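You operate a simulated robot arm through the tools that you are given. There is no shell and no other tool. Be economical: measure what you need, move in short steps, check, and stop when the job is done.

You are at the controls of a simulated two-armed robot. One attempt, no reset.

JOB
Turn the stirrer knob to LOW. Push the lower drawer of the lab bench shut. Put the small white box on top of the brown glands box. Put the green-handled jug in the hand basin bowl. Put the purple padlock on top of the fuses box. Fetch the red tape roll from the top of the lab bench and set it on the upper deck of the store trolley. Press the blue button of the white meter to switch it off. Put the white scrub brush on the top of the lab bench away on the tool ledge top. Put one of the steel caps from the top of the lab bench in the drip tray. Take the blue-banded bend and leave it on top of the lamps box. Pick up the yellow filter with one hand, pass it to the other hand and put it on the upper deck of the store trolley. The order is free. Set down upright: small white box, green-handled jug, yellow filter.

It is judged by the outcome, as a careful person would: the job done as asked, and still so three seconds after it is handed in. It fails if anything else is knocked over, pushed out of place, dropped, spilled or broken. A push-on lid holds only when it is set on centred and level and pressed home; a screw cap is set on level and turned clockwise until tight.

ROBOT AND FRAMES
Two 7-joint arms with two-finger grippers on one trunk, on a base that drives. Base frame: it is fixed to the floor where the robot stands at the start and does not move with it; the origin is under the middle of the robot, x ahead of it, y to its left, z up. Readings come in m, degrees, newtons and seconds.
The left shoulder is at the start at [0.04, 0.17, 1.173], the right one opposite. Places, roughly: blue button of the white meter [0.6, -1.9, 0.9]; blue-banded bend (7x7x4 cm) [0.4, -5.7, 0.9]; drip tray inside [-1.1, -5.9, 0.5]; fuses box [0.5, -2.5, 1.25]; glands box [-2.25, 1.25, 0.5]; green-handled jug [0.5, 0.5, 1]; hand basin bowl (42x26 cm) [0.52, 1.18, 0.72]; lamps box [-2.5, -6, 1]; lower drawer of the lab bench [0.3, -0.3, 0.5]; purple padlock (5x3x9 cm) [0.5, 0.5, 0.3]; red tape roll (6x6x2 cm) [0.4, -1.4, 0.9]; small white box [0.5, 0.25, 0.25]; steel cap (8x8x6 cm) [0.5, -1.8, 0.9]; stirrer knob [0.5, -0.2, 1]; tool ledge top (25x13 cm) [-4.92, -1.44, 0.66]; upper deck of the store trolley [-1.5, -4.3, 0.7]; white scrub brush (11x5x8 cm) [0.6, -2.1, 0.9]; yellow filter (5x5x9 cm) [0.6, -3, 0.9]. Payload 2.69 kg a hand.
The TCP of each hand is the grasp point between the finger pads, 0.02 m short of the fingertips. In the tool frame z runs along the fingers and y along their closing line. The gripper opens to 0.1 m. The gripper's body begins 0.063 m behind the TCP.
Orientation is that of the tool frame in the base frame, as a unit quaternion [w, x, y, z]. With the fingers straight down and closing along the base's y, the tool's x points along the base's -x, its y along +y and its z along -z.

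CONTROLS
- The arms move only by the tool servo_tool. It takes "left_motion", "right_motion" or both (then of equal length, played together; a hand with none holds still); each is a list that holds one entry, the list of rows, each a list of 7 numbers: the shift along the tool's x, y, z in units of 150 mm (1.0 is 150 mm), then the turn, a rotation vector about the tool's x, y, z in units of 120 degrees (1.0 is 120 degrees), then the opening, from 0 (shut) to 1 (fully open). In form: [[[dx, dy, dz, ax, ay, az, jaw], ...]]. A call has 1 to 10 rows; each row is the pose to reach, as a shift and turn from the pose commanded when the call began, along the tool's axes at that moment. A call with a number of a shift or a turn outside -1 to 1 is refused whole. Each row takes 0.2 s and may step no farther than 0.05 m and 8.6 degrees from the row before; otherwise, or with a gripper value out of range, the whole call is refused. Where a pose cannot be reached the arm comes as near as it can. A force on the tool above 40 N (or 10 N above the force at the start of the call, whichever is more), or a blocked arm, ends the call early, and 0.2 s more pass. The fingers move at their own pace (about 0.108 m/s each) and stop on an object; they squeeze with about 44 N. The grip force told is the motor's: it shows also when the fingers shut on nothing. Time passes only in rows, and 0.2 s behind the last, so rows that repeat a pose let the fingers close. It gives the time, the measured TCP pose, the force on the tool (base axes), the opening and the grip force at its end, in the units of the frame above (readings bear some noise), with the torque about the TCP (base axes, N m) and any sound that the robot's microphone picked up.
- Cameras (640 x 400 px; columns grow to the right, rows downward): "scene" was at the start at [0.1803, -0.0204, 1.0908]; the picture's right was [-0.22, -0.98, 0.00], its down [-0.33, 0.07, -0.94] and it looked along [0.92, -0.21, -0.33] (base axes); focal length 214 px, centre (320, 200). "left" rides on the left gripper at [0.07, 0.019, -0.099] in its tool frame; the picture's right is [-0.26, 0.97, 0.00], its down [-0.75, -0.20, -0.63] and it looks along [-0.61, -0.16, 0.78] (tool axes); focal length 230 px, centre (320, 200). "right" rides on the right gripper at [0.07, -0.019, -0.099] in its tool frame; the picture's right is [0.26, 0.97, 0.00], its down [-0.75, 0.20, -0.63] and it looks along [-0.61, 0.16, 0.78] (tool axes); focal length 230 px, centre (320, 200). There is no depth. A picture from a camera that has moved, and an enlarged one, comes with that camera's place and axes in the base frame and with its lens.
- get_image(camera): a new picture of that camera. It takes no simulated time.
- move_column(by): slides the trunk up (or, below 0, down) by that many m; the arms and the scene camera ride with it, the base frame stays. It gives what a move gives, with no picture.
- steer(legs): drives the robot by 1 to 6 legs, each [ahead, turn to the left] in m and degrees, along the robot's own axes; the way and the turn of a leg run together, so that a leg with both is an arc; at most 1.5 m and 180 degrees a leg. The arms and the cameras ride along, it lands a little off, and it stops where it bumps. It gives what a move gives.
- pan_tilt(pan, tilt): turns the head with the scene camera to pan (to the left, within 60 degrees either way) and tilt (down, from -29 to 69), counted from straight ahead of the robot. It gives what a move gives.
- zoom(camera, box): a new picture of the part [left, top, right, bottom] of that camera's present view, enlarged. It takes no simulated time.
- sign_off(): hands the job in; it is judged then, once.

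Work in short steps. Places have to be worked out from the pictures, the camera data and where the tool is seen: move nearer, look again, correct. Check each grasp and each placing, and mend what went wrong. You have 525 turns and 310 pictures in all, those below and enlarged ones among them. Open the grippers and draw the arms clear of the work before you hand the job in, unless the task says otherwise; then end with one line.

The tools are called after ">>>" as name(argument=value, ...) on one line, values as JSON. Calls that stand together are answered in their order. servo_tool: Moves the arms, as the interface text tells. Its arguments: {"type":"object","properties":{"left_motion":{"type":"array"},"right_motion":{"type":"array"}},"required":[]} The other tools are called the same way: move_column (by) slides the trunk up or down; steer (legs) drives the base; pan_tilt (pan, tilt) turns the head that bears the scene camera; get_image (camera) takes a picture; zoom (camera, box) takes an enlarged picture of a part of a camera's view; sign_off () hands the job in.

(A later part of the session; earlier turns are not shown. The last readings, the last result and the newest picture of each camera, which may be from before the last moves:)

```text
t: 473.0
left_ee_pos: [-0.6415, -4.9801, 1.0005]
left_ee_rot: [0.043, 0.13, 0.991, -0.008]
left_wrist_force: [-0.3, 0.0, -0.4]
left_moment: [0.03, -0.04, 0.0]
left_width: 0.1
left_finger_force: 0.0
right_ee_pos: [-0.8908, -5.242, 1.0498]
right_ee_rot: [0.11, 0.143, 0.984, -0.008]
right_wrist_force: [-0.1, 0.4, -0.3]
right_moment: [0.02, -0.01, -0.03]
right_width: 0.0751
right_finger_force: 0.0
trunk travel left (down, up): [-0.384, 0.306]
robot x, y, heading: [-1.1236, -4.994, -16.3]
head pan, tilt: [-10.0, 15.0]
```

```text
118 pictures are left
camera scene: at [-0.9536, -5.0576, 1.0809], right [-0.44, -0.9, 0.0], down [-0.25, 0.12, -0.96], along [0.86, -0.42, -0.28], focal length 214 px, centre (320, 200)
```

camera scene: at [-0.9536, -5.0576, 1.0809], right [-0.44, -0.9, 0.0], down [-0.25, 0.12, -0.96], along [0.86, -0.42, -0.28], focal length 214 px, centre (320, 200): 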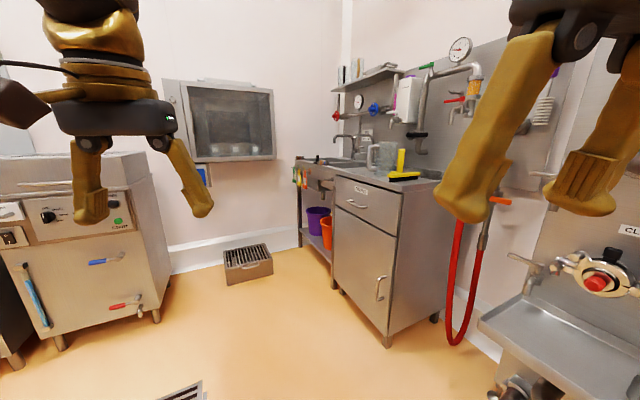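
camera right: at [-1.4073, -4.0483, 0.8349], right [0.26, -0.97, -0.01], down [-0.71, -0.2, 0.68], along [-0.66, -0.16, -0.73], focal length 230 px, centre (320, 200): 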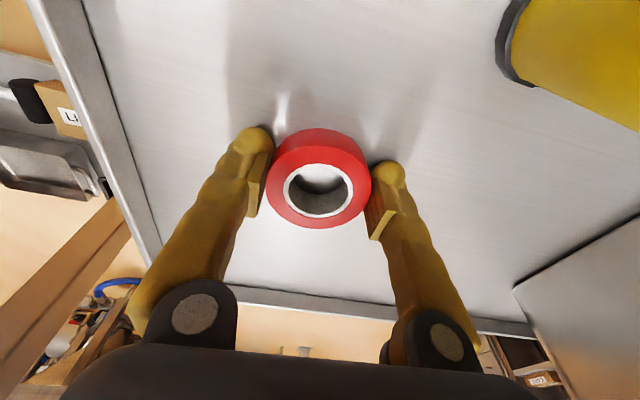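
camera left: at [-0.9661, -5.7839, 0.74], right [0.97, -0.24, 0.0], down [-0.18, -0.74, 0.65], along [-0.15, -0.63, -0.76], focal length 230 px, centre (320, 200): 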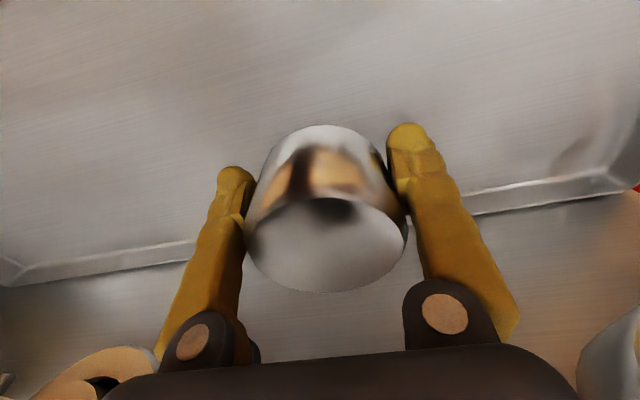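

>>> zoom(camera="scene", box=[285, 110, 445, 210])

```text
4.00 times, centred on (365, 160) of scene
camera zoom: at [-0.9536, -5.0576, 1.0809], right [-0.44, -0.9, 0.0], down [-0.25, 0.12, -0.96], along [0.86, -0.42, -0.28], focal length 858 px, centre (140, 360)
```

zoom: 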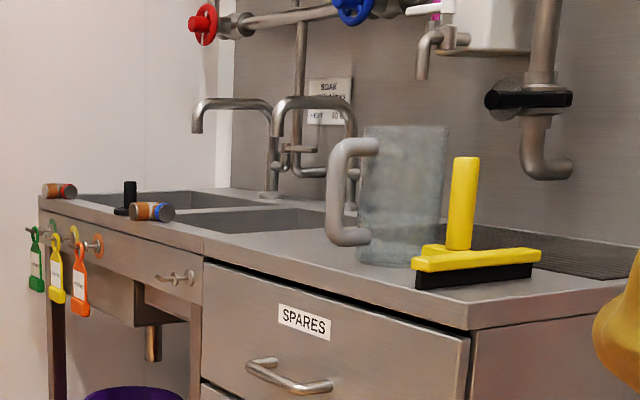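

The blue-banded bend lies on the sink's front rim at ≈(0.45,-5.77). Drive there and face -y.

>>> steer(legs=[[0, 12], [1.36, 0], [0, -86]])

>>> pan_tilt(pan=10, tilt=25)

>>> get_image(camera="scene")

```text
t: 479.9
left_ee_pos: [0.5849, -4.9721, 1.0163]
left_ee_rot: [0.057, 0.025, 0.998, -0.003]
left_wrist_force: [-1.8, 0.9, 0.3]
left_moment: [0.0, -0.07, -0.02]
left_width: 0.0999
left_finger_force: 0.2
right_ee_pos: [0.4312, -5.2754, 1.0803]
right_ee_rot: [0.145, 0.087, 0.985, 0.025]
right_wrist_force: [-0.6, 1.2, 0.3]
right_moment: [0.01, -0.07, 0.02]
right_width: 0.0748
right_finger_force: 0.1
trunk travel left (down, up): [-0.384, 0.306]
robot x, y, heading: [0.1566, -5.0854, -4.0]
head pan, tilt: [-10.0, 15.0]
stopped in leg 2: the force on the tool passed its limit at 66 N (the readings are from after the stop); the commanded pose is now the measured one
```

```text
t: 480.7
left_ee_pos: [0.5886, -4.9733, 1.0146]
left_ee_rot: [0.055, 0.026, 0.998, -0.004]
left_wrist_force: [0.4, 1.1, -0.7]
left_moment: [-0.01, 0.01, 0.0]
left_width: 0.1001
left_finger_force: 0.1
right_ee_pos: [0.4351, -5.2764, 1.0774]
right_ee_rot: [0.141, 0.086, 0.986, 0.023]
right_wrist_force: [-0.4, -0.4, 0.8]
right_moment: [-0.01, -0.01, 0.02]
right_width: 0.0748
right_finger_force: 0.1
trunk travel left (down, up): [-0.384, 0.306]
robot x, y, heading: [0.1528, -5.084, -4.3]
head pan, tilt: [10.0, 25.0]
```

```text
116 pictures are left
camera scene: at [0.3348, -5.0835, 1.0649], right [0.1, -0.99, 0.0], down [-0.44, -0.04, -0.9], along [0.89, 0.09, -0.44], focal length 214 px, centre (320, 200)
```

scene: 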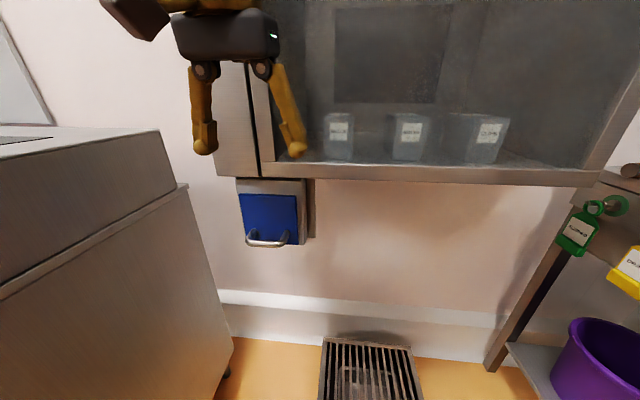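

The left hand touched the wall cabinet. Back up 15 cm, then turn right.

>>> steer(legs=[[-0.12, 0], [0, -86]])

>>> pan_tilt(pan=20, tilt=25)

>>> get_image(camera="scene")

```text
t: 485.8
left_ee_pos: [0.1712, -5.5059, 1.0138]
left_ee_rot: [0.037, 0.705, 0.707, -0.04]
left_wrist_force: [0.1, 0.6, -0.1]
left_moment: [-0.02, -0.03, -0.01]
left_width: 0.1001
left_finger_force: 0.0
right_ee_pos: [-0.1413, -5.3635, 1.0752]
right_ee_rot: [0.099, 0.731, 0.671, -0.077]
right_wrist_force: [0.9, 0.5, 0.0]
right_moment: [0.0, 0.0, 0.01]
right_width: 0.075
right_finger_force: 0.1
trunk travel left (down, up): [-0.384, 0.306]
robot x, y, heading: [0.0424, -5.0789, -91.2]
head pan, tilt: [10.0, 25.0]
```

```text
t: 486.5
left_ee_pos: [0.171, -5.49, 1.0199]
left_ee_rot: [0.044, 0.705, 0.706, -0.046]
left_wrist_force: [-0.3, -0.2, -0.3]
left_moment: [0.0, 0.02, 0.02]
left_width: 0.1
left_finger_force: 0.1
right_ee_pos: [-0.1393, -5.3621, 1.0885]
right_ee_rot: [0.118, 0.743, 0.654, -0.079]
right_wrist_force: [0.6, -0.1, 0.5]
right_moment: [-0.03, 0.0, -0.01]
right_width: 0.0753
right_finger_force: 0.1
trunk travel left (down, up): [-0.384, 0.306]
robot x, y, heading: [0.0388, -5.0784, -91.1]
head pan, tilt: [20.0, 25.0]
```

```text
115 pictures are left
camera scene: at [0.0704, -5.2528, 1.0649], right [-0.95, -0.32, -0.01], down [-0.14, 0.42, -0.9], along [0.29, -0.85, -0.44], focal length 214 px, centre (320, 200)
```

scene: 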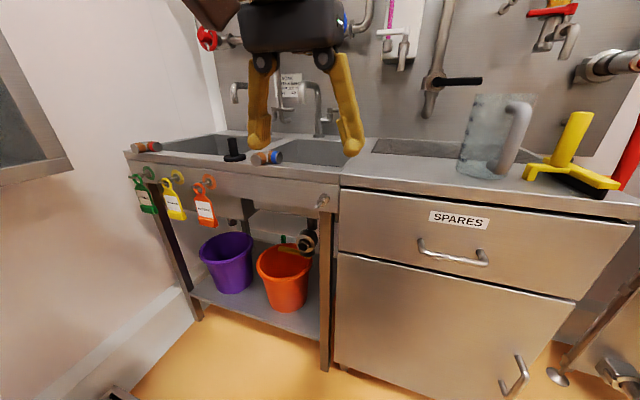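

Bend ≈ (0.39,-5.735,0.915). Turn left 16° and drive 0.2 m so it is within the left hand's reach.

>>> steer(legs=[[0, 16], [0.2, 0]])

>>> get_image(camera="left")

```text
t: 489.0
left_ee_pos: [0.3278, -5.6376, 1.0209]
left_ee_rot: [0.047, 0.605, 0.794, -0.038]
left_wrist_force: [-0.4, -0.8, -0.4]
left_moment: [0.03, 0.04, -0.04]
left_width: 0.1002
left_finger_force: 0.0
right_ee_pos: [-0.0096, -5.5919, 1.0841]
right_ee_rot: [0.107, 0.638, 0.76, -0.064]
right_wrist_force: [0.2, -1.0, -0.7]
right_moment: [0.04, 0.02, -0.02]
right_width: 0.0749
right_finger_force: 0.0
trunk travel left (down, up): [-0.384, 0.306]
robot x, y, heading: [0.0942, -5.2716, -76.1]
head pan, tilt: [20.0, 25.0]
```

```text
114 pictures are left
camera left: at [0.3228, -5.5556, 1.1086], right [1.0, 0.01, 0.03], down [-0.01, -0.7, 0.72], along [0.03, -0.72, -0.7], focal length 230 px, centre (320, 200)
```

left: 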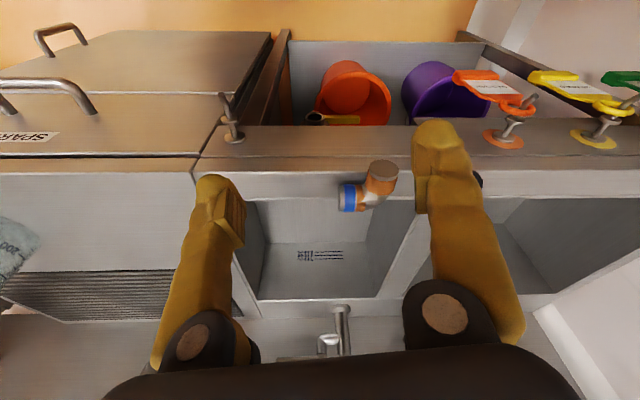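

>>> zoom(camera="left", box=[310, 140, 430, 230])

```text
4.44 times, centred on (370, 185) of left
camera zoom: at [0.3228, -5.5556, 1.1086], right [1.0, 0.01, 0.03], down [-0.01, -0.7, 0.72], along [0.03, -0.72, -0.7], focal length 1022 px, centre (98, 267)
```

zoom: 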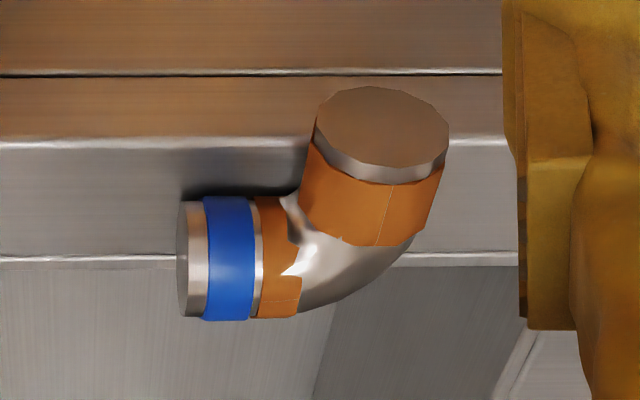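

The bend lies flat: front leg along y at x≈0.40, blue leg toward -x. I'll grip the front leg across x. Align yaw to -90° and move above it.

>>> servo_tool(left_motion=[[[-0.15, 0.08, 0.05, 0.002, 0.02, 0.04, 0.8], [-0.3, 0.16, 0.1, 0.004, 0.04, 0.08, 0.8], [-0.45, 0.24, 0.2, 0.006, 0.057, 0.128, 0.8], [-0.6, 0.318, 0.28, 0.006, 0.057, 0.128, 0.8], [-0.6, 0.318, 0.28, 0.006, 0.057, 0.128, 0.8]]])

>>> get_image(camera="left")

```text
t: 490.2
left_ee_pos: [0.3938, -5.7004, 0.9973]
left_ee_rot: [0.009, 0.707, 0.707, -0.005]
left_wrist_force: [0.6, 0.4, 0.3]
left_moment: [-0.03, -0.04, -0.04]
left_width: 0.0797
left_finger_force: 0.2
right_ee_pos: [-0.0087, -5.5861, 1.0977]
right_ee_rot: [0.126, 0.651, 0.746, -0.064]
right_wrist_force: [-0.9, 0.2, 0.9]
right_moment: [-0.02, -0.01, 0.01]
right_width: 0.075
right_finger_force: 0.1
trunk travel left (down, up): [-0.384, 0.306]
robot x, y, heading: [0.0909, -5.2761, -76.1]
head pan, tilt: [20.0, 25.0]
```

```text
112 pictures are left
camera left: at [0.4108, -5.6292, 1.0948], right [0.97, -0.26, 0.01], down [-0.2, -0.74, 0.64], along [-0.16, -0.62, -0.77], focal length 230 px, centre (320, 200)
```

left: 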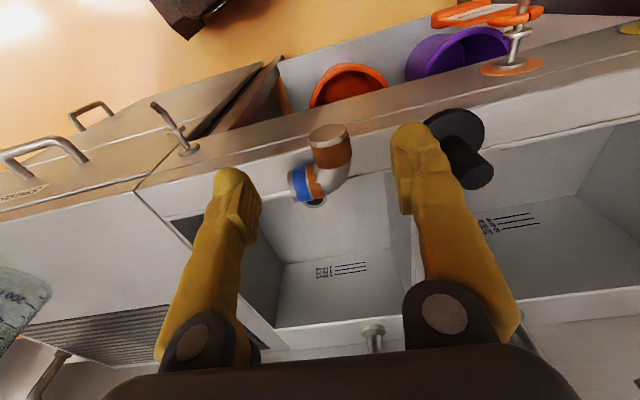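

Consistent: leg axis x≈0.397, end face y≈-5.70. Descend at y≈-5.710 and grip.

>>> servo_tool(left_motion=[[[-0.064, 0.02, 0.1, 0, 0.01, 0, 0.65], [-0.064, 0.02, 0.22, 0, 0.01, 0, 0.65], [-0.064, 0.02, 0.33, 0, 0.01, 0, 0.65], [-0.064, 0.02, 0.42, 0, 0.01, 0, 0.65], [-0.064, 0.02, 0.42, 0, 0.01, 0, 0.65]]])

>>> get_image(camera="left")

```text
t: 491.4
left_ee_pos: [0.3932, -5.7121, 0.9337]
left_ee_rot: [0.001, 0.707, 0.707, 0.002]
left_wrist_force: [-0.3, -0.4, 0.2]
left_moment: [-0.02, 0.02, 0.01]
left_width: 0.0648
left_finger_force: 0.1
right_ee_pos: [-0.0072, -5.586, 1.0964]
right_ee_rot: [0.126, 0.651, 0.745, -0.064]
right_wrist_force: [0.1, -0.2, -0.4]
right_moment: [0.01, 0.02, 0.02]
right_width: 0.0751
right_finger_force: 0.0
trunk travel left (down, up): [-0.384, 0.306]
robot x, y, heading: [0.0918, -5.2698, -76.1]
head pan, tilt: [20.0, 25.0]
```

```text
111 pictures are left
camera left: at [0.4114, -5.6426, 1.0316], right [0.97, -0.26, 0.0], down [-0.2, -0.75, 0.63], along [-0.16, -0.61, -0.78], focal length 230 px, centre (320, 200)
```

left: 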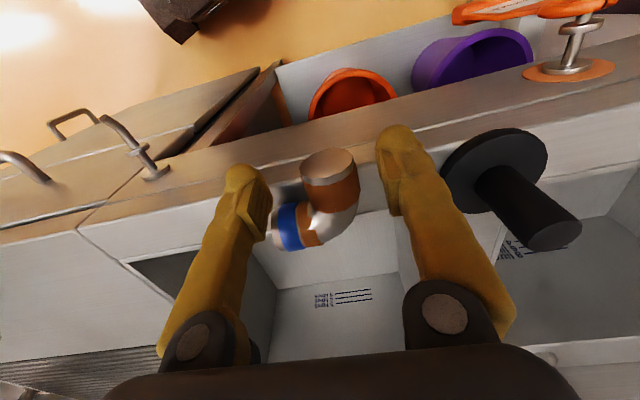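

The leg is between the fingers. Close and lift a little.

>>> servo_tool(left_motion=[[[0, 0, 0, 0, 0, 0, 0.2], [0, 0, 0, 0, 0, 0, 0.2], [0, 0, 0, 0, 0, 0, 0.2], [0, 0, -0.15, 0, 0, 0, 0.2], [0, 0, -0.4, 0, 0, 0, 0.2], [0, 0, -0.7, 0, 0, 0, 0.2], [0, 0, -1.0, 0, 0, 0, 0.2]]])

>>> get_image(camera="left")

```text
t: 493.0
left_ee_pos: [0.3957, -5.7119, 1.085]
left_ee_rot: [0.001, 0.707, 0.707, 0.002]
left_wrist_force: [-0.3, -0.4, -1.6]
left_moment: [0.06, -0.06, 0.0]
left_width: 0.0309
left_finger_force: 43.9
right_ee_pos: [-0.0076, -5.5863, 1.0982]
right_ee_rot: [0.127, 0.651, 0.746, -0.063]
right_wrist_force: [0.8, -0.1, 0.1]
right_moment: [0.0, 0.0, 0.02]
right_width: 0.0752
right_finger_force: 0.0
trunk travel left (down, up): [-0.384, 0.306]
robot x, y, heading: [0.0938, -5.2757, -76.1]
head pan, tilt: [20.0, 25.0]
```

```text
110 pictures are left
camera left: at [0.4132, -5.6434, 1.1836], right [0.97, -0.26, 0.0], down [-0.2, -0.75, 0.63], along [-0.16, -0.61, -0.78], focal length 230 px, centre (320, 200)
```

left: 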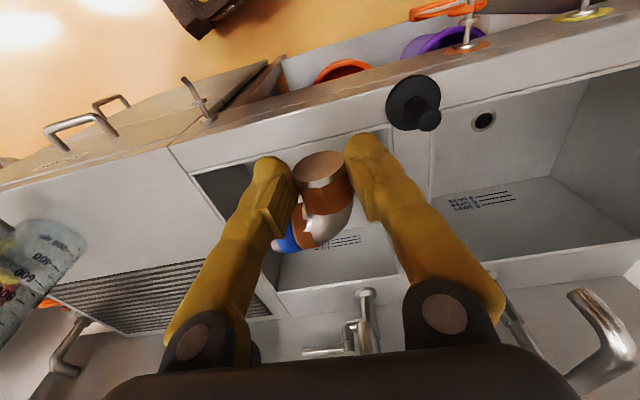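

Bend held. Raise the column, back off, and drive toward the shelving with the lamps box.

>>> move_column(by=0.12)

>>> steer(legs=[[-0.28, 0], [0, -98], [1.3, 0], [0.9, 0]])

>>> pan_tilt(pan=30, tilt=15)

>>> get_image(camera="scene")

```text
t: 494.5
left_ee_pos: [0.3957, -5.7131, 1.2043]
left_ee_rot: [0.001, 0.707, 0.707, 0.003]
left_wrist_force: [-0.4, -0.8, -1.9]
left_moment: [0.07, -0.01, 0.02]
left_width: 0.0308
left_finger_force: 44.4
right_ee_pos: [-0.0073, -5.5878, 1.2178]
right_ee_rot: [0.126, 0.652, 0.745, -0.063]
right_wrist_force: [-0.1, 0.1, 0.5]
right_moment: [0.01, 0.0, 0.0]
right_width: 0.075
right_finger_force: 0.2
trunk travel left (down, up): [-0.504, 0.186]
robot x, y, heading: [0.094, -5.2812, -76.2]
head pan, tilt: [20.0, 25.0]
```

```text
t: 501.7
left_ee_pos: [-0.48, -5.2468, 1.2161]
left_ee_rot: [0.004, 0.997, -0.073, -0.013]
left_wrist_force: [0.4, 0.9, -1.8]
left_moment: [0.02, -0.11, -0.01]
left_width: 0.0307
left_finger_force: 44.5
right_ee_pos: [-0.3092, -4.871, 1.2356]
right_ee_rot: [0.035, 0.989, -0.012, -0.14]
right_wrist_force: [-0.3, -1.1, -0.6]
right_moment: [0.05, -0.06, -0.01]
right_width: 0.075
right_finger_force: 0.1
trunk travel left (down, up): [-0.504, 0.186]
robot x, y, heading: [-0.0279, -5.0214, -176.8]
head pan, tilt: [20.0, 25.0]
stopped in leg 3: the robot was blocked; the commanded pose is now the measured one
```

```text
t: 502.4
left_ee_pos: [-0.476, -5.245, 1.2186]
left_ee_rot: [0.003, 0.997, -0.073, -0.015]
left_wrist_force: [0.9, 0.2, -2.2]
left_moment: [0.01, -0.03, -0.01]
left_width: 0.0309
left_finger_force: 43.8
right_ee_pos: [-0.3064, -4.8685, 1.2376]
right_ee_rot: [0.036, 0.989, -0.012, -0.142]
right_wrist_force: [0.0, -0.6, 0.4]
right_moment: [-0.01, -0.01, 0.01]
right_width: 0.0752
right_finger_force: 0.0
trunk travel left (down, up): [-0.504, 0.186]
robot x, y, heading: [-0.0317, -5.0197, -176.7]
head pan, tilt: [30.0, 15.0]
```

```text
109 pictures are left
camera scene: at [-0.1984, -5.0758, 1.2013], right [-0.55, 0.84, -0.01], down [0.23, 0.14, -0.96], along [-0.8, -0.53, -0.27], focal length 214 px, centre (320, 200)
```

scene: 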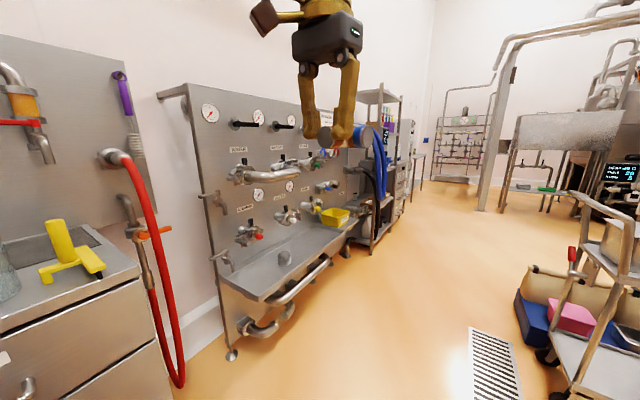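

Right arm is folded too tightly again; extend it forward, then continue.

>>> servo_tool(right_motion=[[[-0.25, -0.05, 0.1, 0.03, 0, 0, 0.75], [-0.5, -0.1, 0.2, 0.06, 0, 0, 0.75], [-0.75, -0.2, 0.3, 0.06, 0, 0, 0.75], [-1.0, -0.3, 0.4, 0.06, 0, 0, 0.75]]])

>>> steer(legs=[[1.3, 0], [1.1, 0]])

>>> get_image(camera="scene")

```text
t: 503.4
left_ee_pos: [-0.4781, -5.2453, 1.2185]
left_ee_rot: [0.004, 0.997, -0.074, -0.015]
left_wrist_force: [-0.6, 0.5, -2.7]
left_moment: [-0.06, -0.09, 0.01]
left_width: 0.0309
left_finger_force: 44.1
right_ee_pos: [-0.4572, -4.8236, 1.2069]
right_ee_rot: [-0.041, 0.99, -0.001, -0.137]
right_wrist_force: [0.4, 0.0, 0.3]
right_moment: [0.01, -0.04, 0.0]
right_width: 0.0751
right_finger_force: 0.1
trunk travel left (down, up): [-0.504, 0.186]
robot x, y, heading: [-0.0289, -5.0213, -177.0]
head pan, tilt: [30.0, 15.0]
```

```text
t: 515.3
left_ee_pos: [-2.8878, -5.4471, 1.2179]
left_ee_rot: [0.004, 0.999, -0.048, -0.015]
left_wrist_force: [0.0, -0.2, -1.2]
left_moment: [-0.01, -0.03, 0.01]
left_width: 0.0304
left_finger_force: 43.8
right_ee_pos: [-2.8851, -5.024, 1.2087]
right_ee_rot: [-0.038, 0.99, 0.022, -0.137]
right_wrist_force: [0.7, -0.5, 0.4]
right_moment: [-0.02, -0.03, -0.02]
right_width: 0.0748
right_finger_force: 0.1
trunk travel left (down, up): [-0.504, 0.186]
robot x, y, heading: [-2.4503, -5.1968, -174.1]
head pan, tilt: [30.0, 15.0]
```

```text
108 pictures are left
camera scene: at [-2.6182, -5.2637, 1.2011], right [-0.59, 0.81, -0.01], down [0.23, 0.15, -0.96], along [-0.78, -0.57, -0.27], focal length 214 px, centre (320, 200)
```

scene: 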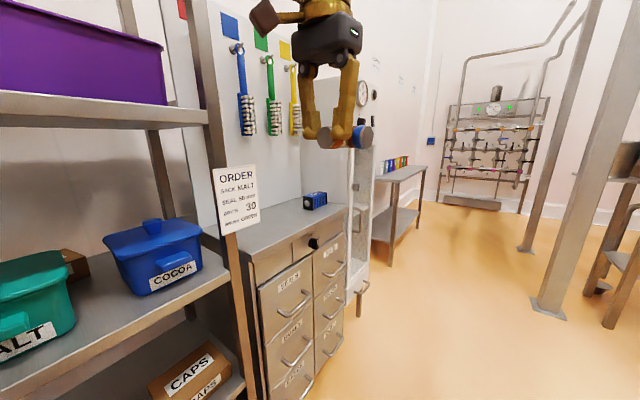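

Retract the left hand a bit, then turn to face the shelves (-y).

>>> servo_tool(left_motion=[[[0.2, 0, -0.1, 0, 0, 0, 0.2], [0.4, 0, -0.2, 0, 0, 0, 0.2], [0.6, 0, -0.3, 0, 0, 0, 0.2], [0.7, 0, -0.3, 0, 0, 0, 0.2]]])

>>> steer(legs=[[0, 84], [-0.15, 0]])

>>> pan_tilt(pan=0, tilt=15)

>>> get_image(camera="scene")

```text
t: 516.3
left_ee_pos: [-2.7609, -5.4534, 1.2578]
left_ee_rot: [0.005, 0.999, -0.048, -0.009]
left_wrist_force: [0.2, 0.9, -1.2]
left_moment: [-0.02, -0.08, 0.05]
left_width: 0.0308
left_finger_force: 44.2
right_ee_pos: [-2.8688, -5.0211, 1.2134]
right_ee_rot: [-0.037, 0.988, 0.022, -0.147]
right_wrist_force: [0.5, -0.3, -0.6]
right_moment: [0.01, -0.07, 0.01]
right_width: 0.075
right_finger_force: 0.2
trunk travel left (down, up): [-0.504, 0.186]
robot x, y, heading: [-2.4528, -5.1995, -174.2]
head pan, tilt: [30.0, 15.0]
```

```text
t: 521.4
left_ee_pos: [-2.2347, -5.3917, 1.2613]
left_ee_rot: [0.014, 0.778, 0.629, -0.008]
left_wrist_force: [-0.1, -1.4, -1.5]
left_moment: [0.12, -0.04, 0.0]
left_width: 0.0308
left_finger_force: 44.0
right_ee_pos: [-2.6751, -5.4489, 1.2106]
right_ee_rot: [0.069, 0.724, 0.674, -0.131]
right_wrist_force: [-0.2, -1.4, -0.3]
right_moment: [0.04, -0.01, 0.01]
right_width: 0.075
right_finger_force: 0.0
trunk travel left (down, up): [-0.504, 0.186]
robot x, y, heading: [-2.453, -5.049, -90.2]
head pan, tilt: [30.0, 15.0]
```

```text
t: 522.3
left_ee_pos: [-2.2347, -5.3656, 1.2487]
left_ee_rot: [-0.004, 0.778, 0.629, 0.007]
left_wrist_force: [-0.6, -0.5, -0.9]
left_moment: [0.09, -0.05, 0.0]
left_width: 0.0308
left_finger_force: 43.9
right_ee_pos: [-2.6756, -5.4249, 1.2186]
right_ee_rot: [0.075, 0.723, 0.673, -0.139]
right_wrist_force: [1.1, 0.2, 0.2]
right_moment: [0.04, -0.01, 0.02]
right_width: 0.075
right_finger_force: 0.0
trunk travel left (down, up): [-0.504, 0.186]
robot x, y, heading: [-2.4528, -5.045, -90.5]
head pan, tilt: [0.0, 15.0]
```

```text
107 pictures are left
camera scene: at [-2.4542, -5.2338, 1.2009], right [-1.0, 0.0, 0.0], down [0.0, 0.28, -0.96], along [0.0, -0.96, -0.28], focal length 214 px, centre (320, 200)
```

scene: 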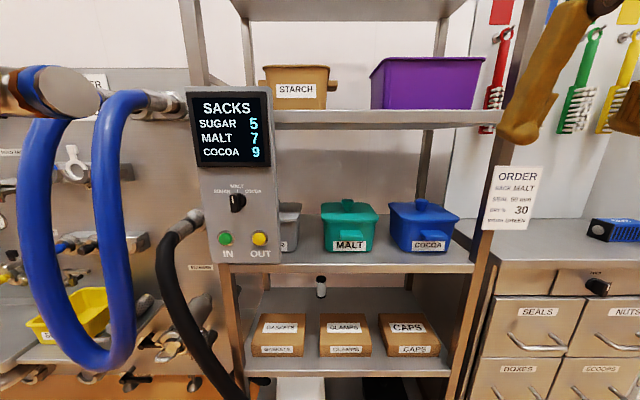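

>>> zoom(camera="scene", box=[230, 160, 490, 290])

```text
2.46 times, centred on (360, 225) of scene
camera zoom: at [-2.4542, -5.2338, 1.2009], right [-1.0, 0.0, 0.0], down [0.0, 0.28, -0.96], along [0.0, -0.96, -0.28], focal length 528 px, centre (222, 138)
```

zoom: 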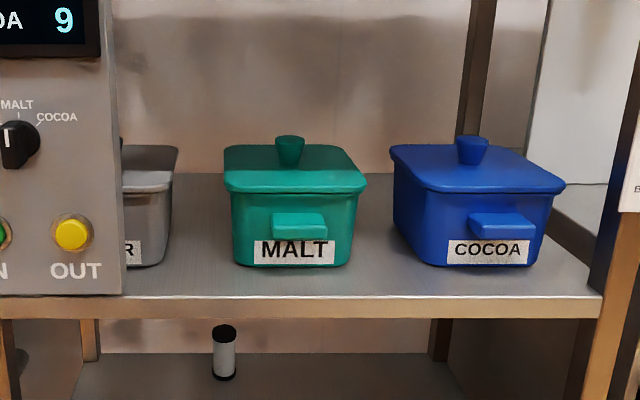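

LAMPS isn't visible from here; earlier a brown box showed behind MALT. I side-step right to look diagonally.

>>> steer(legs=[[0, -90], [0.5, 0], [0, 95]])

>>> pan_tilt(pan=22, tilt=12)

>>> get_image(camera="scene")

```text
t: 527.2
left_ee_pos: [-2.769, -5.2809, 1.2517]
left_ee_rot: [0.005, 0.996, -0.093, 0.004]
left_wrist_force: [-0.7, 0.2, -2.2]
left_moment: [0.01, -0.1, -0.03]
left_width: 0.0307
left_finger_force: 44.1
right_ee_pos: [-2.841, -4.8397, 1.2291]
right_ee_rot: [-0.045, 0.985, -0.023, -0.168]
right_wrist_force: [-1.0, -0.8, -0.8]
right_moment: [0.04, -0.05, -0.01]
right_width: 0.075
right_finger_force: 0.0
trunk travel left (down, up): [-0.504, 0.186]
robot x, y, heading: [-2.4919, -5.0553, 179.2]
head pan, tilt: [0.0, 15.0]
stopped in leg 2: the robot was blocked; the commanded pose is now the measured one
```

```text
t: 528.1
left_ee_pos: [-2.7645, -5.2788, 1.2509]
left_ee_rot: [0.006, 0.996, -0.093, 0.006]
left_wrist_force: [-0.3, -1.5, -1.9]
left_moment: [-0.01, -0.04, 0.02]
left_width: 0.0305
left_finger_force: 43.8
right_ee_pos: [-2.8371, -4.8371, 1.23]
right_ee_rot: [-0.044, 0.985, -0.023, -0.168]
right_wrist_force: [-0.1, -0.8, 0.6]
right_moment: [0.0, 0.02, 0.02]
right_width: 0.0751
right_finger_force: 0.0
trunk travel left (down, up): [-0.504, 0.186]
robot x, y, heading: [-2.4927, -5.057, 179.2]
head pan, tilt: [22.0, 12.0]
```

```text
105 pictures are left
camera scene: at [-2.6674, -5.0891, 1.2061], right [-0.36, 0.93, -0.01], down [0.21, 0.07, -0.97], along [-0.91, -0.35, -0.22], focal length 214 px, centre (320, 200)
```

scene: 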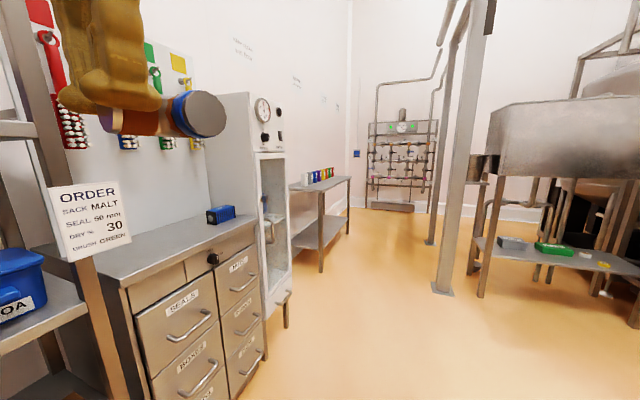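

Extend the left hand again (folding jams the drive), then continue.

>>> servo_tool(left_motion=[[[-0.25, 0.0, 0.0, 0, 0, 0, 0.2], [-0.5, 0.0, 0, 0, 0, 0, 0.2], [-0.75, 0.1, 0, 0, 0, 0, 0.2], [-0.9, 0.1, 0, 0, 0, 0, 0.2]]], right_motion=[[[-0.15, 0.0, 0.0, 0, 0, 0, 0.75], [-0.3, 0.0, 0, 0, 0, 0, 0.75], [-0.45, -0.1, 0, 0, 0, 0, 0.75], [-0.6, -0.1, 0, 0, 0, 0, 0.75]]])

>>> steer(legs=[[0.5, 0], [0, 95]])

>>> get_image(camera="scene")

```text
t: 529.1
left_ee_pos: [-2.9021, -5.2682, 1.2696]
left_ee_rot: [0.007, 0.995, -0.092, -0.024]
left_wrist_force: [0.4, 0.1, -1.7]
left_moment: [0.01, -0.05, 0.0]
left_width: 0.0306
left_finger_force: 43.3
right_ee_pos: [-2.923, -4.8194, 1.2597]
right_ee_rot: [-0.044, 0.985, -0.022, -0.168]
right_wrist_force: [-0.8, -0.2, -0.4]
right_moment: [-0.02, 0.0, 0.0]
right_width: 0.075
right_finger_force: 0.1
trunk travel left (down, up): [-0.504, 0.186]
robot x, y, heading: [-2.489, -5.0546, 179.3]
head pan, tilt: [22.0, 12.0]
```

```text
t: 536.1
left_ee_pos: [-2.7616, -5.4467, 1.2705]
left_ee_rot: [0.022, 0.745, 0.667, -0.011]
left_wrist_force: [-0.3, 0.1, -2.1]
left_moment: [0.09, -0.01, -0.02]
left_width: 0.0308
left_finger_force: 44.0
right_ee_pos: [-3.2057, -5.4998, 1.2606]
right_ee_rot: [0.094, 0.686, 0.706, -0.147]
right_wrist_force: [0.8, -1.0, 0.3]
right_moment: [0.0, 0.01, 0.0]
right_width: 0.0748
right_finger_force: 0.0
trunk travel left (down, up): [-0.504, 0.186]
robot x, y, heading: [-3.0123, -5.054, -86.5]
head pan, tilt: [22.0, 12.0]
```

```text
104 pictures are left
camera scene: at [-2.9659, -5.2282, 1.206], right [-0.9, -0.43, -0.01], down [-0.09, 0.2, -0.97], along [0.42, -0.88, -0.22], focal length 214 px, centre (320, 200)
```

scene: 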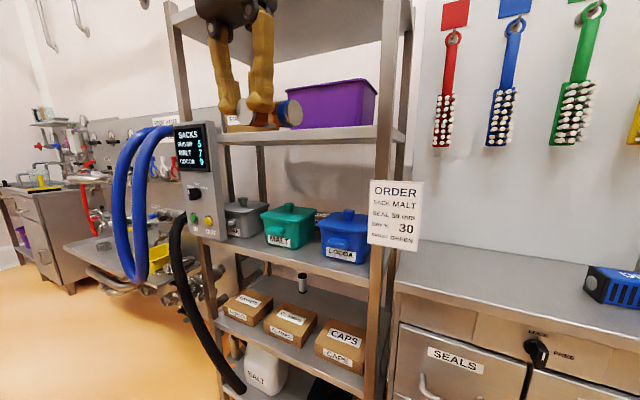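

>>> zoom(camera="scene", box=[210, 100, 420, 280])

```text
2.22 times, centred on (315, 190) of scene
camera zoom: at [-2.9659, -5.2282, 1.206], right [-0.9, -0.43, -0.01], down [-0.09, 0.2, -0.97], along [0.42, -0.88, -0.22], focal length 477 px, centre (331, 222)
```

zoom: 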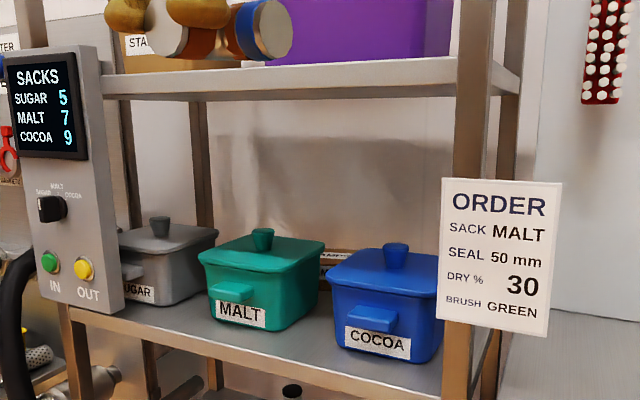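

The LAMPS box is behind, between MALT and COCOA on the middle shelf. I'll reach over with the tool tilted. First lower the column and position in front.

>>> move_column(by=-0.18)

>>> steer(legs=[[0, 36], [0.3, 0], [0, -40]])

>>> pan_tilt(pan=10, tilt=0)

>>> get_image(camera="scene")

```text
t: 538.1
left_ee_pos: [-2.7632, -5.4253, 1.096]
left_ee_rot: [0.029, 0.745, 0.666, -0.016]
left_wrist_force: [-0.8, 0.0, -1.5]
left_moment: [0.03, -0.03, -0.01]
left_width: 0.0308
left_finger_force: 43.9
right_ee_pos: [-3.2076, -5.4808, 1.0875]
right_ee_rot: [0.1, 0.685, 0.706, -0.152]
right_wrist_force: [-0.5, -0.6, 0.2]
right_moment: [0.01, -0.02, -0.01]
right_width: 0.075
right_finger_force: 0.1
trunk travel left (down, up): [-0.324, 0.366]
robot x, y, heading: [-3.0112, -5.0547, -86.6]
head pan, tilt: [22.0, 12.0]
```

```text
t: 542.1
left_ee_pos: [-2.4304, -5.4121, 1.0764]
left_ee_rot: [0.002, 0.508, 0.861, 0.005]
left_wrist_force: [-0.3, 0.6, -1.7]
left_moment: [-0.04, -0.03, -0.03]
left_width: 0.0306
left_finger_force: 44.1
right_ee_pos: [-2.7608, -5.715, 1.1016]
right_ee_rot: [0.158, 0.436, 0.878, -0.123]
right_wrist_force: [0.6, 0.2, 0.4]
right_moment: [-0.07, -0.01, 0.0]
right_width: 0.075
right_finger_force: 0.1
trunk travel left (down, up): [-0.324, 0.366]
robot x, y, heading: [-2.8242, -5.2832, -51.3]
head pan, tilt: [22.0, 12.0]
stopped in leg 2: the robot was blocked; the commanded pose is now the measured one
```

```text
t: 542.8
left_ee_pos: [-2.4283, -5.4152, 1.0771]
left_ee_rot: [0.001, 0.508, 0.861, 0.006]
left_wrist_force: [0.2, 0.2, -1.7]
left_moment: [0.05, 0.03, -0.01]
left_width: 0.0309
left_finger_force: 43.2
right_ee_pos: [-2.7604, -5.7178, 1.0995]
right_ee_rot: [0.156, 0.437, 0.877, -0.122]
right_wrist_force: [-0.7, 0.0, -0.3]
right_moment: [-0.03, 0.0, 0.01]
right_width: 0.075
right_finger_force: 0.0
trunk travel left (down, up): [-0.324, 0.366]
robot x, y, heading: [-2.8229, -5.2822, -51.3]
head pan, tilt: [10.0, 0.0]
```

```text
102 pictures are left
camera scene: at [-2.7003, -5.4097, 1.0452], right [-0.66, -0.75, 0.0], down [-0.01, 0.01, -1.0], along [0.75, -0.66, -0.02], focal length 214 px, centre (320, 200)
```

scene: 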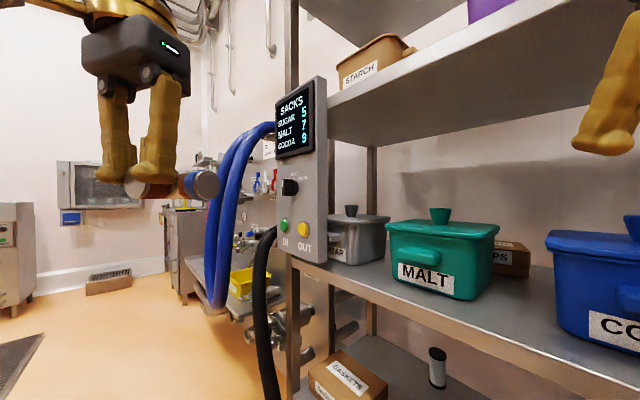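

LAMPS is visible now behind MALT. Zoom for measurement.

>>> zoom(camera="scene", box=[370, 60, 630, 320])

```text
1.54 times, centred on (500, 190) of scene
camera zoom: at [-2.7003, -5.4097, 1.0452], right [-0.66, -0.75, 0.0], down [-0.01, 0.01, -1.0], along [0.75, -0.66, -0.02], focal length 330 px, centre (43, 215)
```

zoom: 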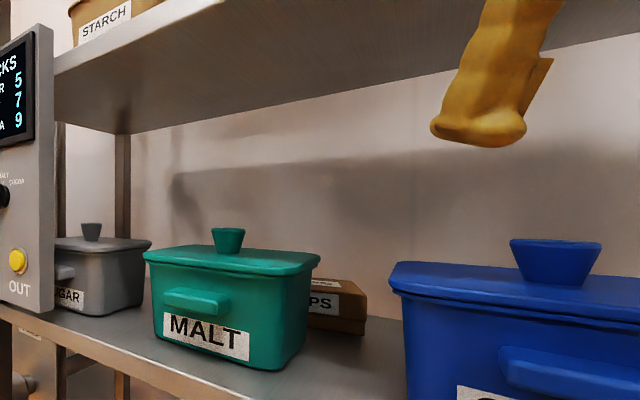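

LAMPS box: front y≈-6.06, x -2.65…-2.51, top z≈0.923; opening is z 1.02–1.244. Retract the right hand slightly and turn to face the shelf.

>>> servo_tool(right_motion=[[[0.15, -0.15, 0, 0, 0, 0, 0.75], [0.3, -0.3, 0, 0, 0, 0, 0.75], [0.4, -0.5, 0, 0, 0, 0, 0.75], [0.4, -0.7, 0, 0, 0, 0, 0.75]]])

>>> steer(legs=[[0, -39]])

>>> get_image(camera="scene")

```text
t: 543.5
left_ee_pos: [-2.437, -5.3991, 1.0616]
left_ee_rot: [-0.024, 0.508, 0.861, 0.013]
left_wrist_force: [-0.2, 0.3, -1.8]
left_moment: [0.03, -0.02, 0.01]
left_width: 0.0306
left_finger_force: 43.9
right_ee_pos: [-2.8231, -5.6965, 1.0932]
right_ee_rot: [0.18, 0.429, 0.876, -0.126]
right_wrist_force: [31.3, 4.0, -2.0]
right_moment: [0.05, -0.47, 0.75]
right_width: 0.0558
right_finger_force: 0.1
trunk travel left (down, up): [-0.324, 0.366]
robot x, y, heading: [-2.8207, -5.2827, -50.8]
head pan, tilt: [10.0, 0.0]
stopped in row 3 (right hand): the force on the tool passed its limit at 55 N (the readings are from after the stop); the commanded pose is now the measured one
```

```text
t: 544.3
left_ee_pos: [-2.4632, -5.3872, 1.0523]
left_ee_rot: [-0.038, 0.519, 0.853, 0.023]
left_wrist_force: [0.4, -0.1, -1.6]
left_moment: [0.09, 0.03, 0.0]
left_width: 0.0308
left_finger_force: 44.1
right_ee_pos: [-2.8536, -5.6769, 1.0999]
right_ee_rot: [0.189, 0.441, 0.867, -0.133]
right_wrist_force: [0.0, -0.8, -0.4]
right_moment: [0.04, 0.0, 0.0]
right_width: 0.0749
right_finger_force: 0.1
trunk travel left (down, up): [-0.324, 0.366]
robot x, y, heading: [-2.8214, -5.2829, -52.7]
head pan, tilt: [10.0, 0.0]
stopped in leg 1: the force on the tool passed its limit at 48 N (the readings are from after the stop); the commanded pose is now the measured one
```

```text
100 pictures are left
camera scene: at [-2.7022, -5.4148, 1.0447], right [-0.68, -0.74, 0.0], down [-0.01, 0.02, -1.0], along [0.74, -0.68, -0.02], focal length 214 px, centre (320, 200)
```

scene: 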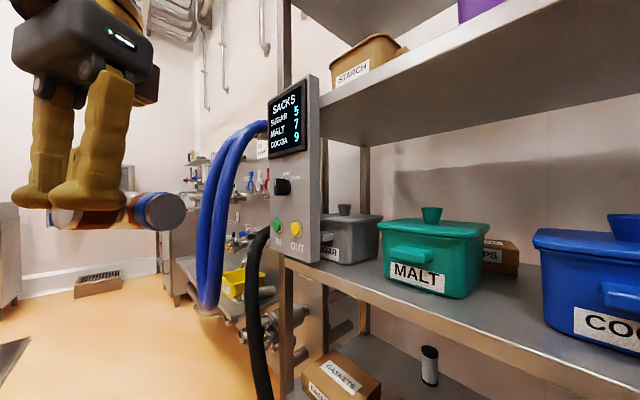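

The right hand is touching the ORDER sign. Move it straight away (+y).

>>> servo_tool(right_motion=[[[0.15, 0.12, 0, 0, 0, 0, 0.5], [0.3, 0.24, 0, 0, 0, 0, 0.3], [0.5, 0.38, 0, 0, 0, 0, 0.3], [0.65, 0.5, 0, 0, 0, 0, 0.3]]])

>>> pan_tilt(pan=-45, tilt=10)

>>> get_image(camera="scene")

```text
t: 545.3
left_ee_pos: [-2.4627, -5.3839, 1.0528]
left_ee_rot: [-0.039, 0.519, 0.853, 0.022]
left_wrist_force: [0.4, 0.3, -1.4]
left_moment: [0.02, 0.02, 0.03]
left_width: 0.0306
left_finger_force: 44.3
right_ee_pos: [-2.8025, -5.567, 1.1075]
right_ee_rot: [0.19, 0.441, 0.867, -0.134]
right_wrist_force: [-1.6, -4.6, 0.2]
right_moment: [0.32, -0.12, 0.54]
right_width: 0.0299
right_finger_force: 0.0
right hand out of reach, approached as far as the arm can: row 1, 2, 3, 4
trunk travel left (down, up): [-0.324, 0.366]
robot x, y, heading: [-2.8246, -5.2817, -52.5]
head pan, tilt: [10.0, 0.0]
```

```text
t: 546.5
left_ee_pos: [-2.4635, -5.3852, 1.0543]
left_ee_rot: [-0.039, 0.52, 0.853, 0.022]
left_wrist_force: [0.2, 0.3, -0.7]
left_moment: [0.03, 0.04, -0.02]
left_width: 0.0307
left_finger_force: 43.9
right_ee_pos: [-2.8035, -5.568, 1.1076]
right_ee_rot: [0.191, 0.44, 0.867, -0.134]
right_wrist_force: [-0.9, -0.3, -0.7]
right_moment: [0.02, 0.02, 0.0]
right_width: 0.03
right_finger_force: 0.0
trunk travel left (down, up): [-0.324, 0.366]
robot x, y, heading: [-2.8232, -5.2795, -52.6]
head pan, tilt: [-45.0, 10.0]
```

```text
99 pictures are left
camera scene: at [-2.7819, -5.4435, 1.0296], right [-0.99, 0.13, 0.01], down [0.01, 0.19, -0.98], along [-0.13, -0.97, -0.19], focal length 214 px, centre (320, 200)
```

scene: 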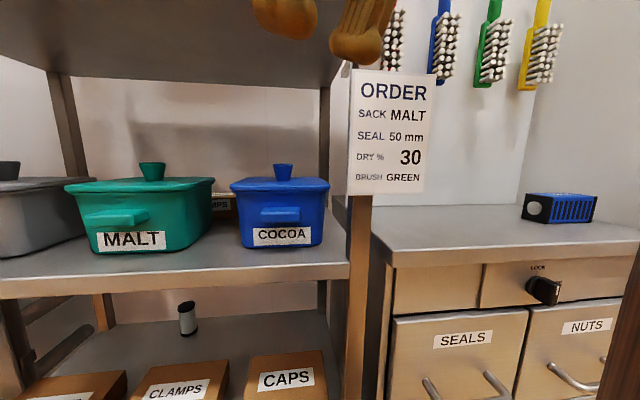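

Now turn to face the shelf.

>>> steer(legs=[[0, -37]])

>>> pan_tilt(pan=20, tilt=5)

>>> get_image(camera="scene")

```text
t: 548.7
left_ee_pos: [-2.5998, -5.5841, 1.0646]
left_ee_rot: [-0.012, 0.766, 0.643, 0.019]
left_wrist_force: [0.5, -0.1, -2.5]
left_moment: [0.06, -0.03, 0.02]
left_width: 0.0306
left_finger_force: 44.4
right_ee_pos: [-2.9818, -5.5223, 1.1071]
right_ee_rot: [0.136, 0.695, 0.681, -0.187]
right_wrist_force: [0.0, 0.4, 0.4]
right_moment: [0.02, -0.02, 0.01]
right_width: 0.0301
right_finger_force: 0.0
trunk travel left (down, up): [-0.324, 0.366]
robot x, y, heading: [-2.8148, -5.2793, -90.0]
head pan, tilt: [-45.0, 10.0]
```

```text
t: 550.1
left_ee_pos: [-2.5999, -5.5643, 1.0549]
left_ee_rot: [-0.028, 0.766, 0.641, 0.034]
left_wrist_force: [-0.1, -0.2, -1.4]
left_moment: [0.04, 0.01, -0.02]
left_width: 0.0307
left_finger_force: 43.9
right_ee_pos: [-2.9795, -5.5077, 1.1099]
right_ee_rot: [0.139, 0.698, 0.678, -0.185]
right_wrist_force: [0.1, -0.3, 1.0]
right_moment: [0.04, -0.05, 0.03]
right_width: 0.03
right_finger_force: 0.1
trunk travel left (down, up): [-0.324, 0.366]
robot x, y, heading: [-2.8242, -5.2824, -89.9]
head pan, tilt: [20.0, 5.0]
```

```text
98 pictures are left
camera scene: at [-2.789, -5.4557, 1.0373], right [-0.94, -0.34, -0.01], down [-0.03, 0.1, -0.99], along [0.34, -0.93, -0.1], focal length 214 px, centre (320, 200)
```

scene: 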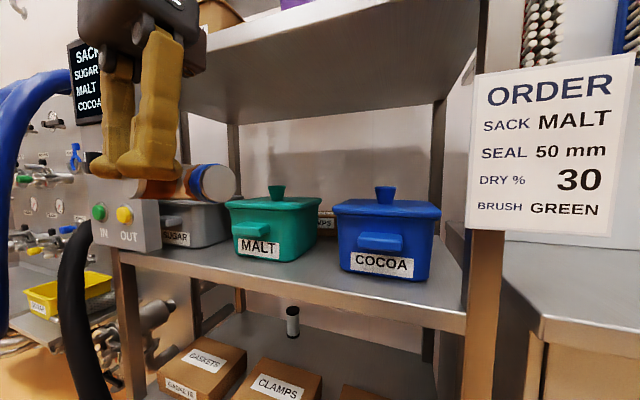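

Back off to get room to tilt and extend the left arm.

>>> steer(legs=[[-0.35, 0]])

>>> servo_tool(left_motion=[[[-0.2, 0, 0, 0, 0, -0.02, 0.2], [-0.4, 0, 0, 0, -0.06, -0.04, 0.2], [-0.6, 0, 0, 0, -0.12, -0.06, 0.2], [-0.8, 0, 0, 0, -0.18, -0.08, 0.2], [-1.0, 0.0, 0, 0, -0.24, -0.08, 0.2]]])

```text
t: 552.4
left_ee_pos: [-2.6001, -5.2109, 1.0547]
left_ee_rot: [-0.028, 0.762, 0.646, 0.034]
left_wrist_force: [-1.5, 0.9, -2.3]
left_moment: [-0.02, 0.0, -0.01]
left_width: 0.0307
left_finger_force: 44.2
right_ee_pos: [-2.9799, -5.1572, 1.1105]
right_ee_rot: [0.141, 0.694, 0.681, -0.184]
right_wrist_force: [-0.4, 1.2, 1.2]
right_moment: [0.03, 0.01, 0.04]
right_width: 0.0304
right_finger_force: 0.0
trunk travel left (down, up): [-0.324, 0.366]
robot x, y, heading: [-2.8215, -4.9265, -89.3]
head pan, tilt: [20.0, 5.0]
```

```text
t: 553.1
left_ee_pos: [-2.6139, -5.2477, 1.0378]
left_ee_rot: [0.015, 0.729, 0.684, -0.018]
left_wrist_force: [0.4, -0.3, -1.4]
left_moment: [0.03, 0.01, -0.01]
left_width: 0.0309
left_finger_force: 43.9
right_ee_pos: [-2.9736, -5.1276, 1.1126]
right_ee_rot: [0.133, 0.704, 0.681, -0.155]
right_wrist_force: [-29.6, 20.4, 28.5]
right_moment: [1.82, -1.67, 3.14]
right_width: 0.0299
right_finger_force: 0.0
trunk travel left (down, up): [-0.324, 0.366]
robot x, y, heading: [-2.8247, -4.9293, -89.2]
head pan, tilt: [20.0, 5.0]
stopped in row 3 (right hand): the force on the tool passed its limit at 41 N (the readings are from after the stop); the commanded pose is now the measured one
```

The right hand is colliding with my own body; move it forward and outward.

>>> servo_tool(right_motion=[[[-0.2, -0.15, 0, 0, 0, 0, 0.3], [-0.4, -0.3, 0, 0, 0, 0, 0.3], [-0.6, -0.45, 0, 0, 0, 0, 0.3], [-0.8, -0.6, 0, 0, 0, 0, 0.3], [-1.0, -0.7, 0, 0, 0, 0, 0.3]]])

>>> servo_tool(left_motion=[[[-0.25, 0, 0, 0, -0.06, 0, 0.2], [-0.5, 0, 0, 0, -0.12, 0, 0.2], [-0.75, 0, 0, 0, -0.18, 0, 0.2], [-1.0, 0, 0, 0, -0.24, 0, 0.2], [-1.0, 0.0, 0, 0, -0.3, 0, 0.2], [-1.0, 0.0, 0, 0, -0.34, 0, 0.2]]])

```text
t: 554.3
left_ee_pos: [-2.6134, -5.2498, 1.0376]
left_ee_rot: [0.015, 0.728, 0.685, -0.019]
left_wrist_force: [-0.3, -1.0, -1.8]
left_moment: [0.09, -0.01, 0.0]
left_width: 0.0305
left_finger_force: 44.2
right_ee_pos: [-3.0871, -5.2595, 1.1847]
right_ee_rot: [0.141, 0.698, 0.679, -0.175]
right_wrist_force: [-0.4, 0.7, 0.1]
right_moment: [0.03, 0.01, 0.0]
right_width: 0.0301
right_finger_force: 0.0
trunk travel left (down, up): [-0.324, 0.366]
robot x, y, heading: [-2.8268, -4.9324, -89.4]
head pan, tilt: [20.0, 5.0]
```

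```text
t: 555.7
left_ee_pos: [-2.6193, -5.4013, 1.0635]
left_ee_rot: [0.251, 0.679, 0.642, -0.254]
left_wrist_force: [0.5, 0.6, -1.7]
left_moment: [0.04, -0.07, 0.0]
left_width: 0.0305
left_finger_force: 43.9
left hand out of reach, approached as far as the arm can: row 6
right_ee_pos: [-3.0852, -5.2584, 1.1831]
right_ee_rot: [0.142, 0.698, 0.68, -0.176]
right_wrist_force: [-0.7, -0.4, -0.4]
right_moment: [-0.01, 0.03, -0.03]
right_width: 0.0298
right_finger_force: 0.1
trunk travel left (down, up): [-0.324, 0.366]
robot x, y, heading: [-2.8253, -4.9305, -89.2]
head pan, tilt: [20.0, 5.0]
```

Extend the left arm forward in free space to ahead≈0.67 at TCP z≈1.04.

>>> servo_tool(left_motion=[[[-0.2, 0.05, 0.22, 0, 0, 0, 0.2], [-0.4, 0.1, 0.44, 0, 0, 0, 0.2], [-0.6, 0.15, 0.66, 0, 0, 0, 0.2], [-0.8, 0.2, 0.88, 0, 0, 0, 0.2], [-0.87, 0.2, 1.0, 0, 0, 0, 0.2]]])

>>> pan_tilt(pan=25, tilt=0)

>>> get_image(camera="scene")

```text
t: 556.9
left_ee_pos: [-2.5974, -5.6008, 1.0512]
left_ee_rot: [0.258, 0.676, 0.64, -0.26]
left_wrist_force: [-0.8, -0.5, -3.0]
left_moment: [0.06, -0.04, 0.03]
left_width: 0.0309
left_finger_force: 44.5
right_ee_pos: [-3.0864, -5.2605, 1.184]
right_ee_rot: [0.142, 0.699, 0.679, -0.176]
right_wrist_force: [0.2, 0.1, -0.5]
right_moment: [0.0, -0.02, 0.03]
right_width: 0.0299
right_finger_force: 0.0
trunk travel left (down, up): [-0.324, 0.366]
robot x, y, heading: [-2.8246, -4.9327, -89.2]
head pan, tilt: [20.0, 5.0]
```

```text
t: 557.6
left_ee_pos: [-2.5966, -5.6017, 1.0514]
left_ee_rot: [0.259, 0.674, 0.64, -0.26]
left_wrist_force: [0.6, -0.5, -1.1]
left_moment: [0.05, -0.05, 0.0]
left_width: 0.0307
left_finger_force: 44.3
right_ee_pos: [-3.0839, -5.2592, 1.1852]
right_ee_rot: [0.142, 0.699, 0.679, -0.176]
right_wrist_force: [0.0, -0.6, 0.1]
right_moment: [0.03, 0.01, -0.01]
right_width: 0.03
right_finger_force: 0.1
trunk travel left (down, up): [-0.324, 0.366]
robot x, y, heading: [-2.8249, -4.9285, -89.0]
head pan, tilt: [25.0, 0.0]
```

```text
97 pictures are left
camera scene: at [-2.7836, -5.1004, 1.0453], right [-0.9, -0.43, -0.01], down [0.0, 0.02, -1.0], along [0.43, -0.9, -0.02], focal length 214 px, centre (320, 200)
```

scene: 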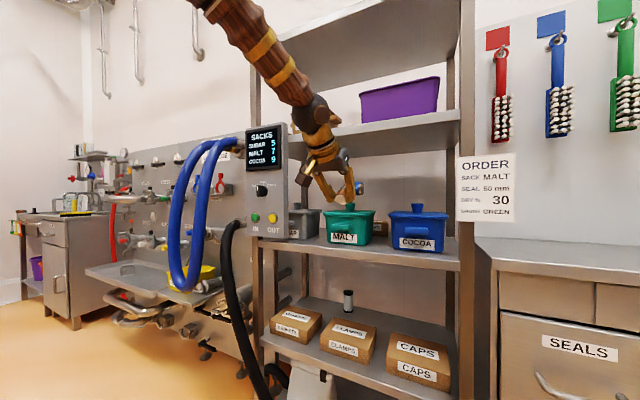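

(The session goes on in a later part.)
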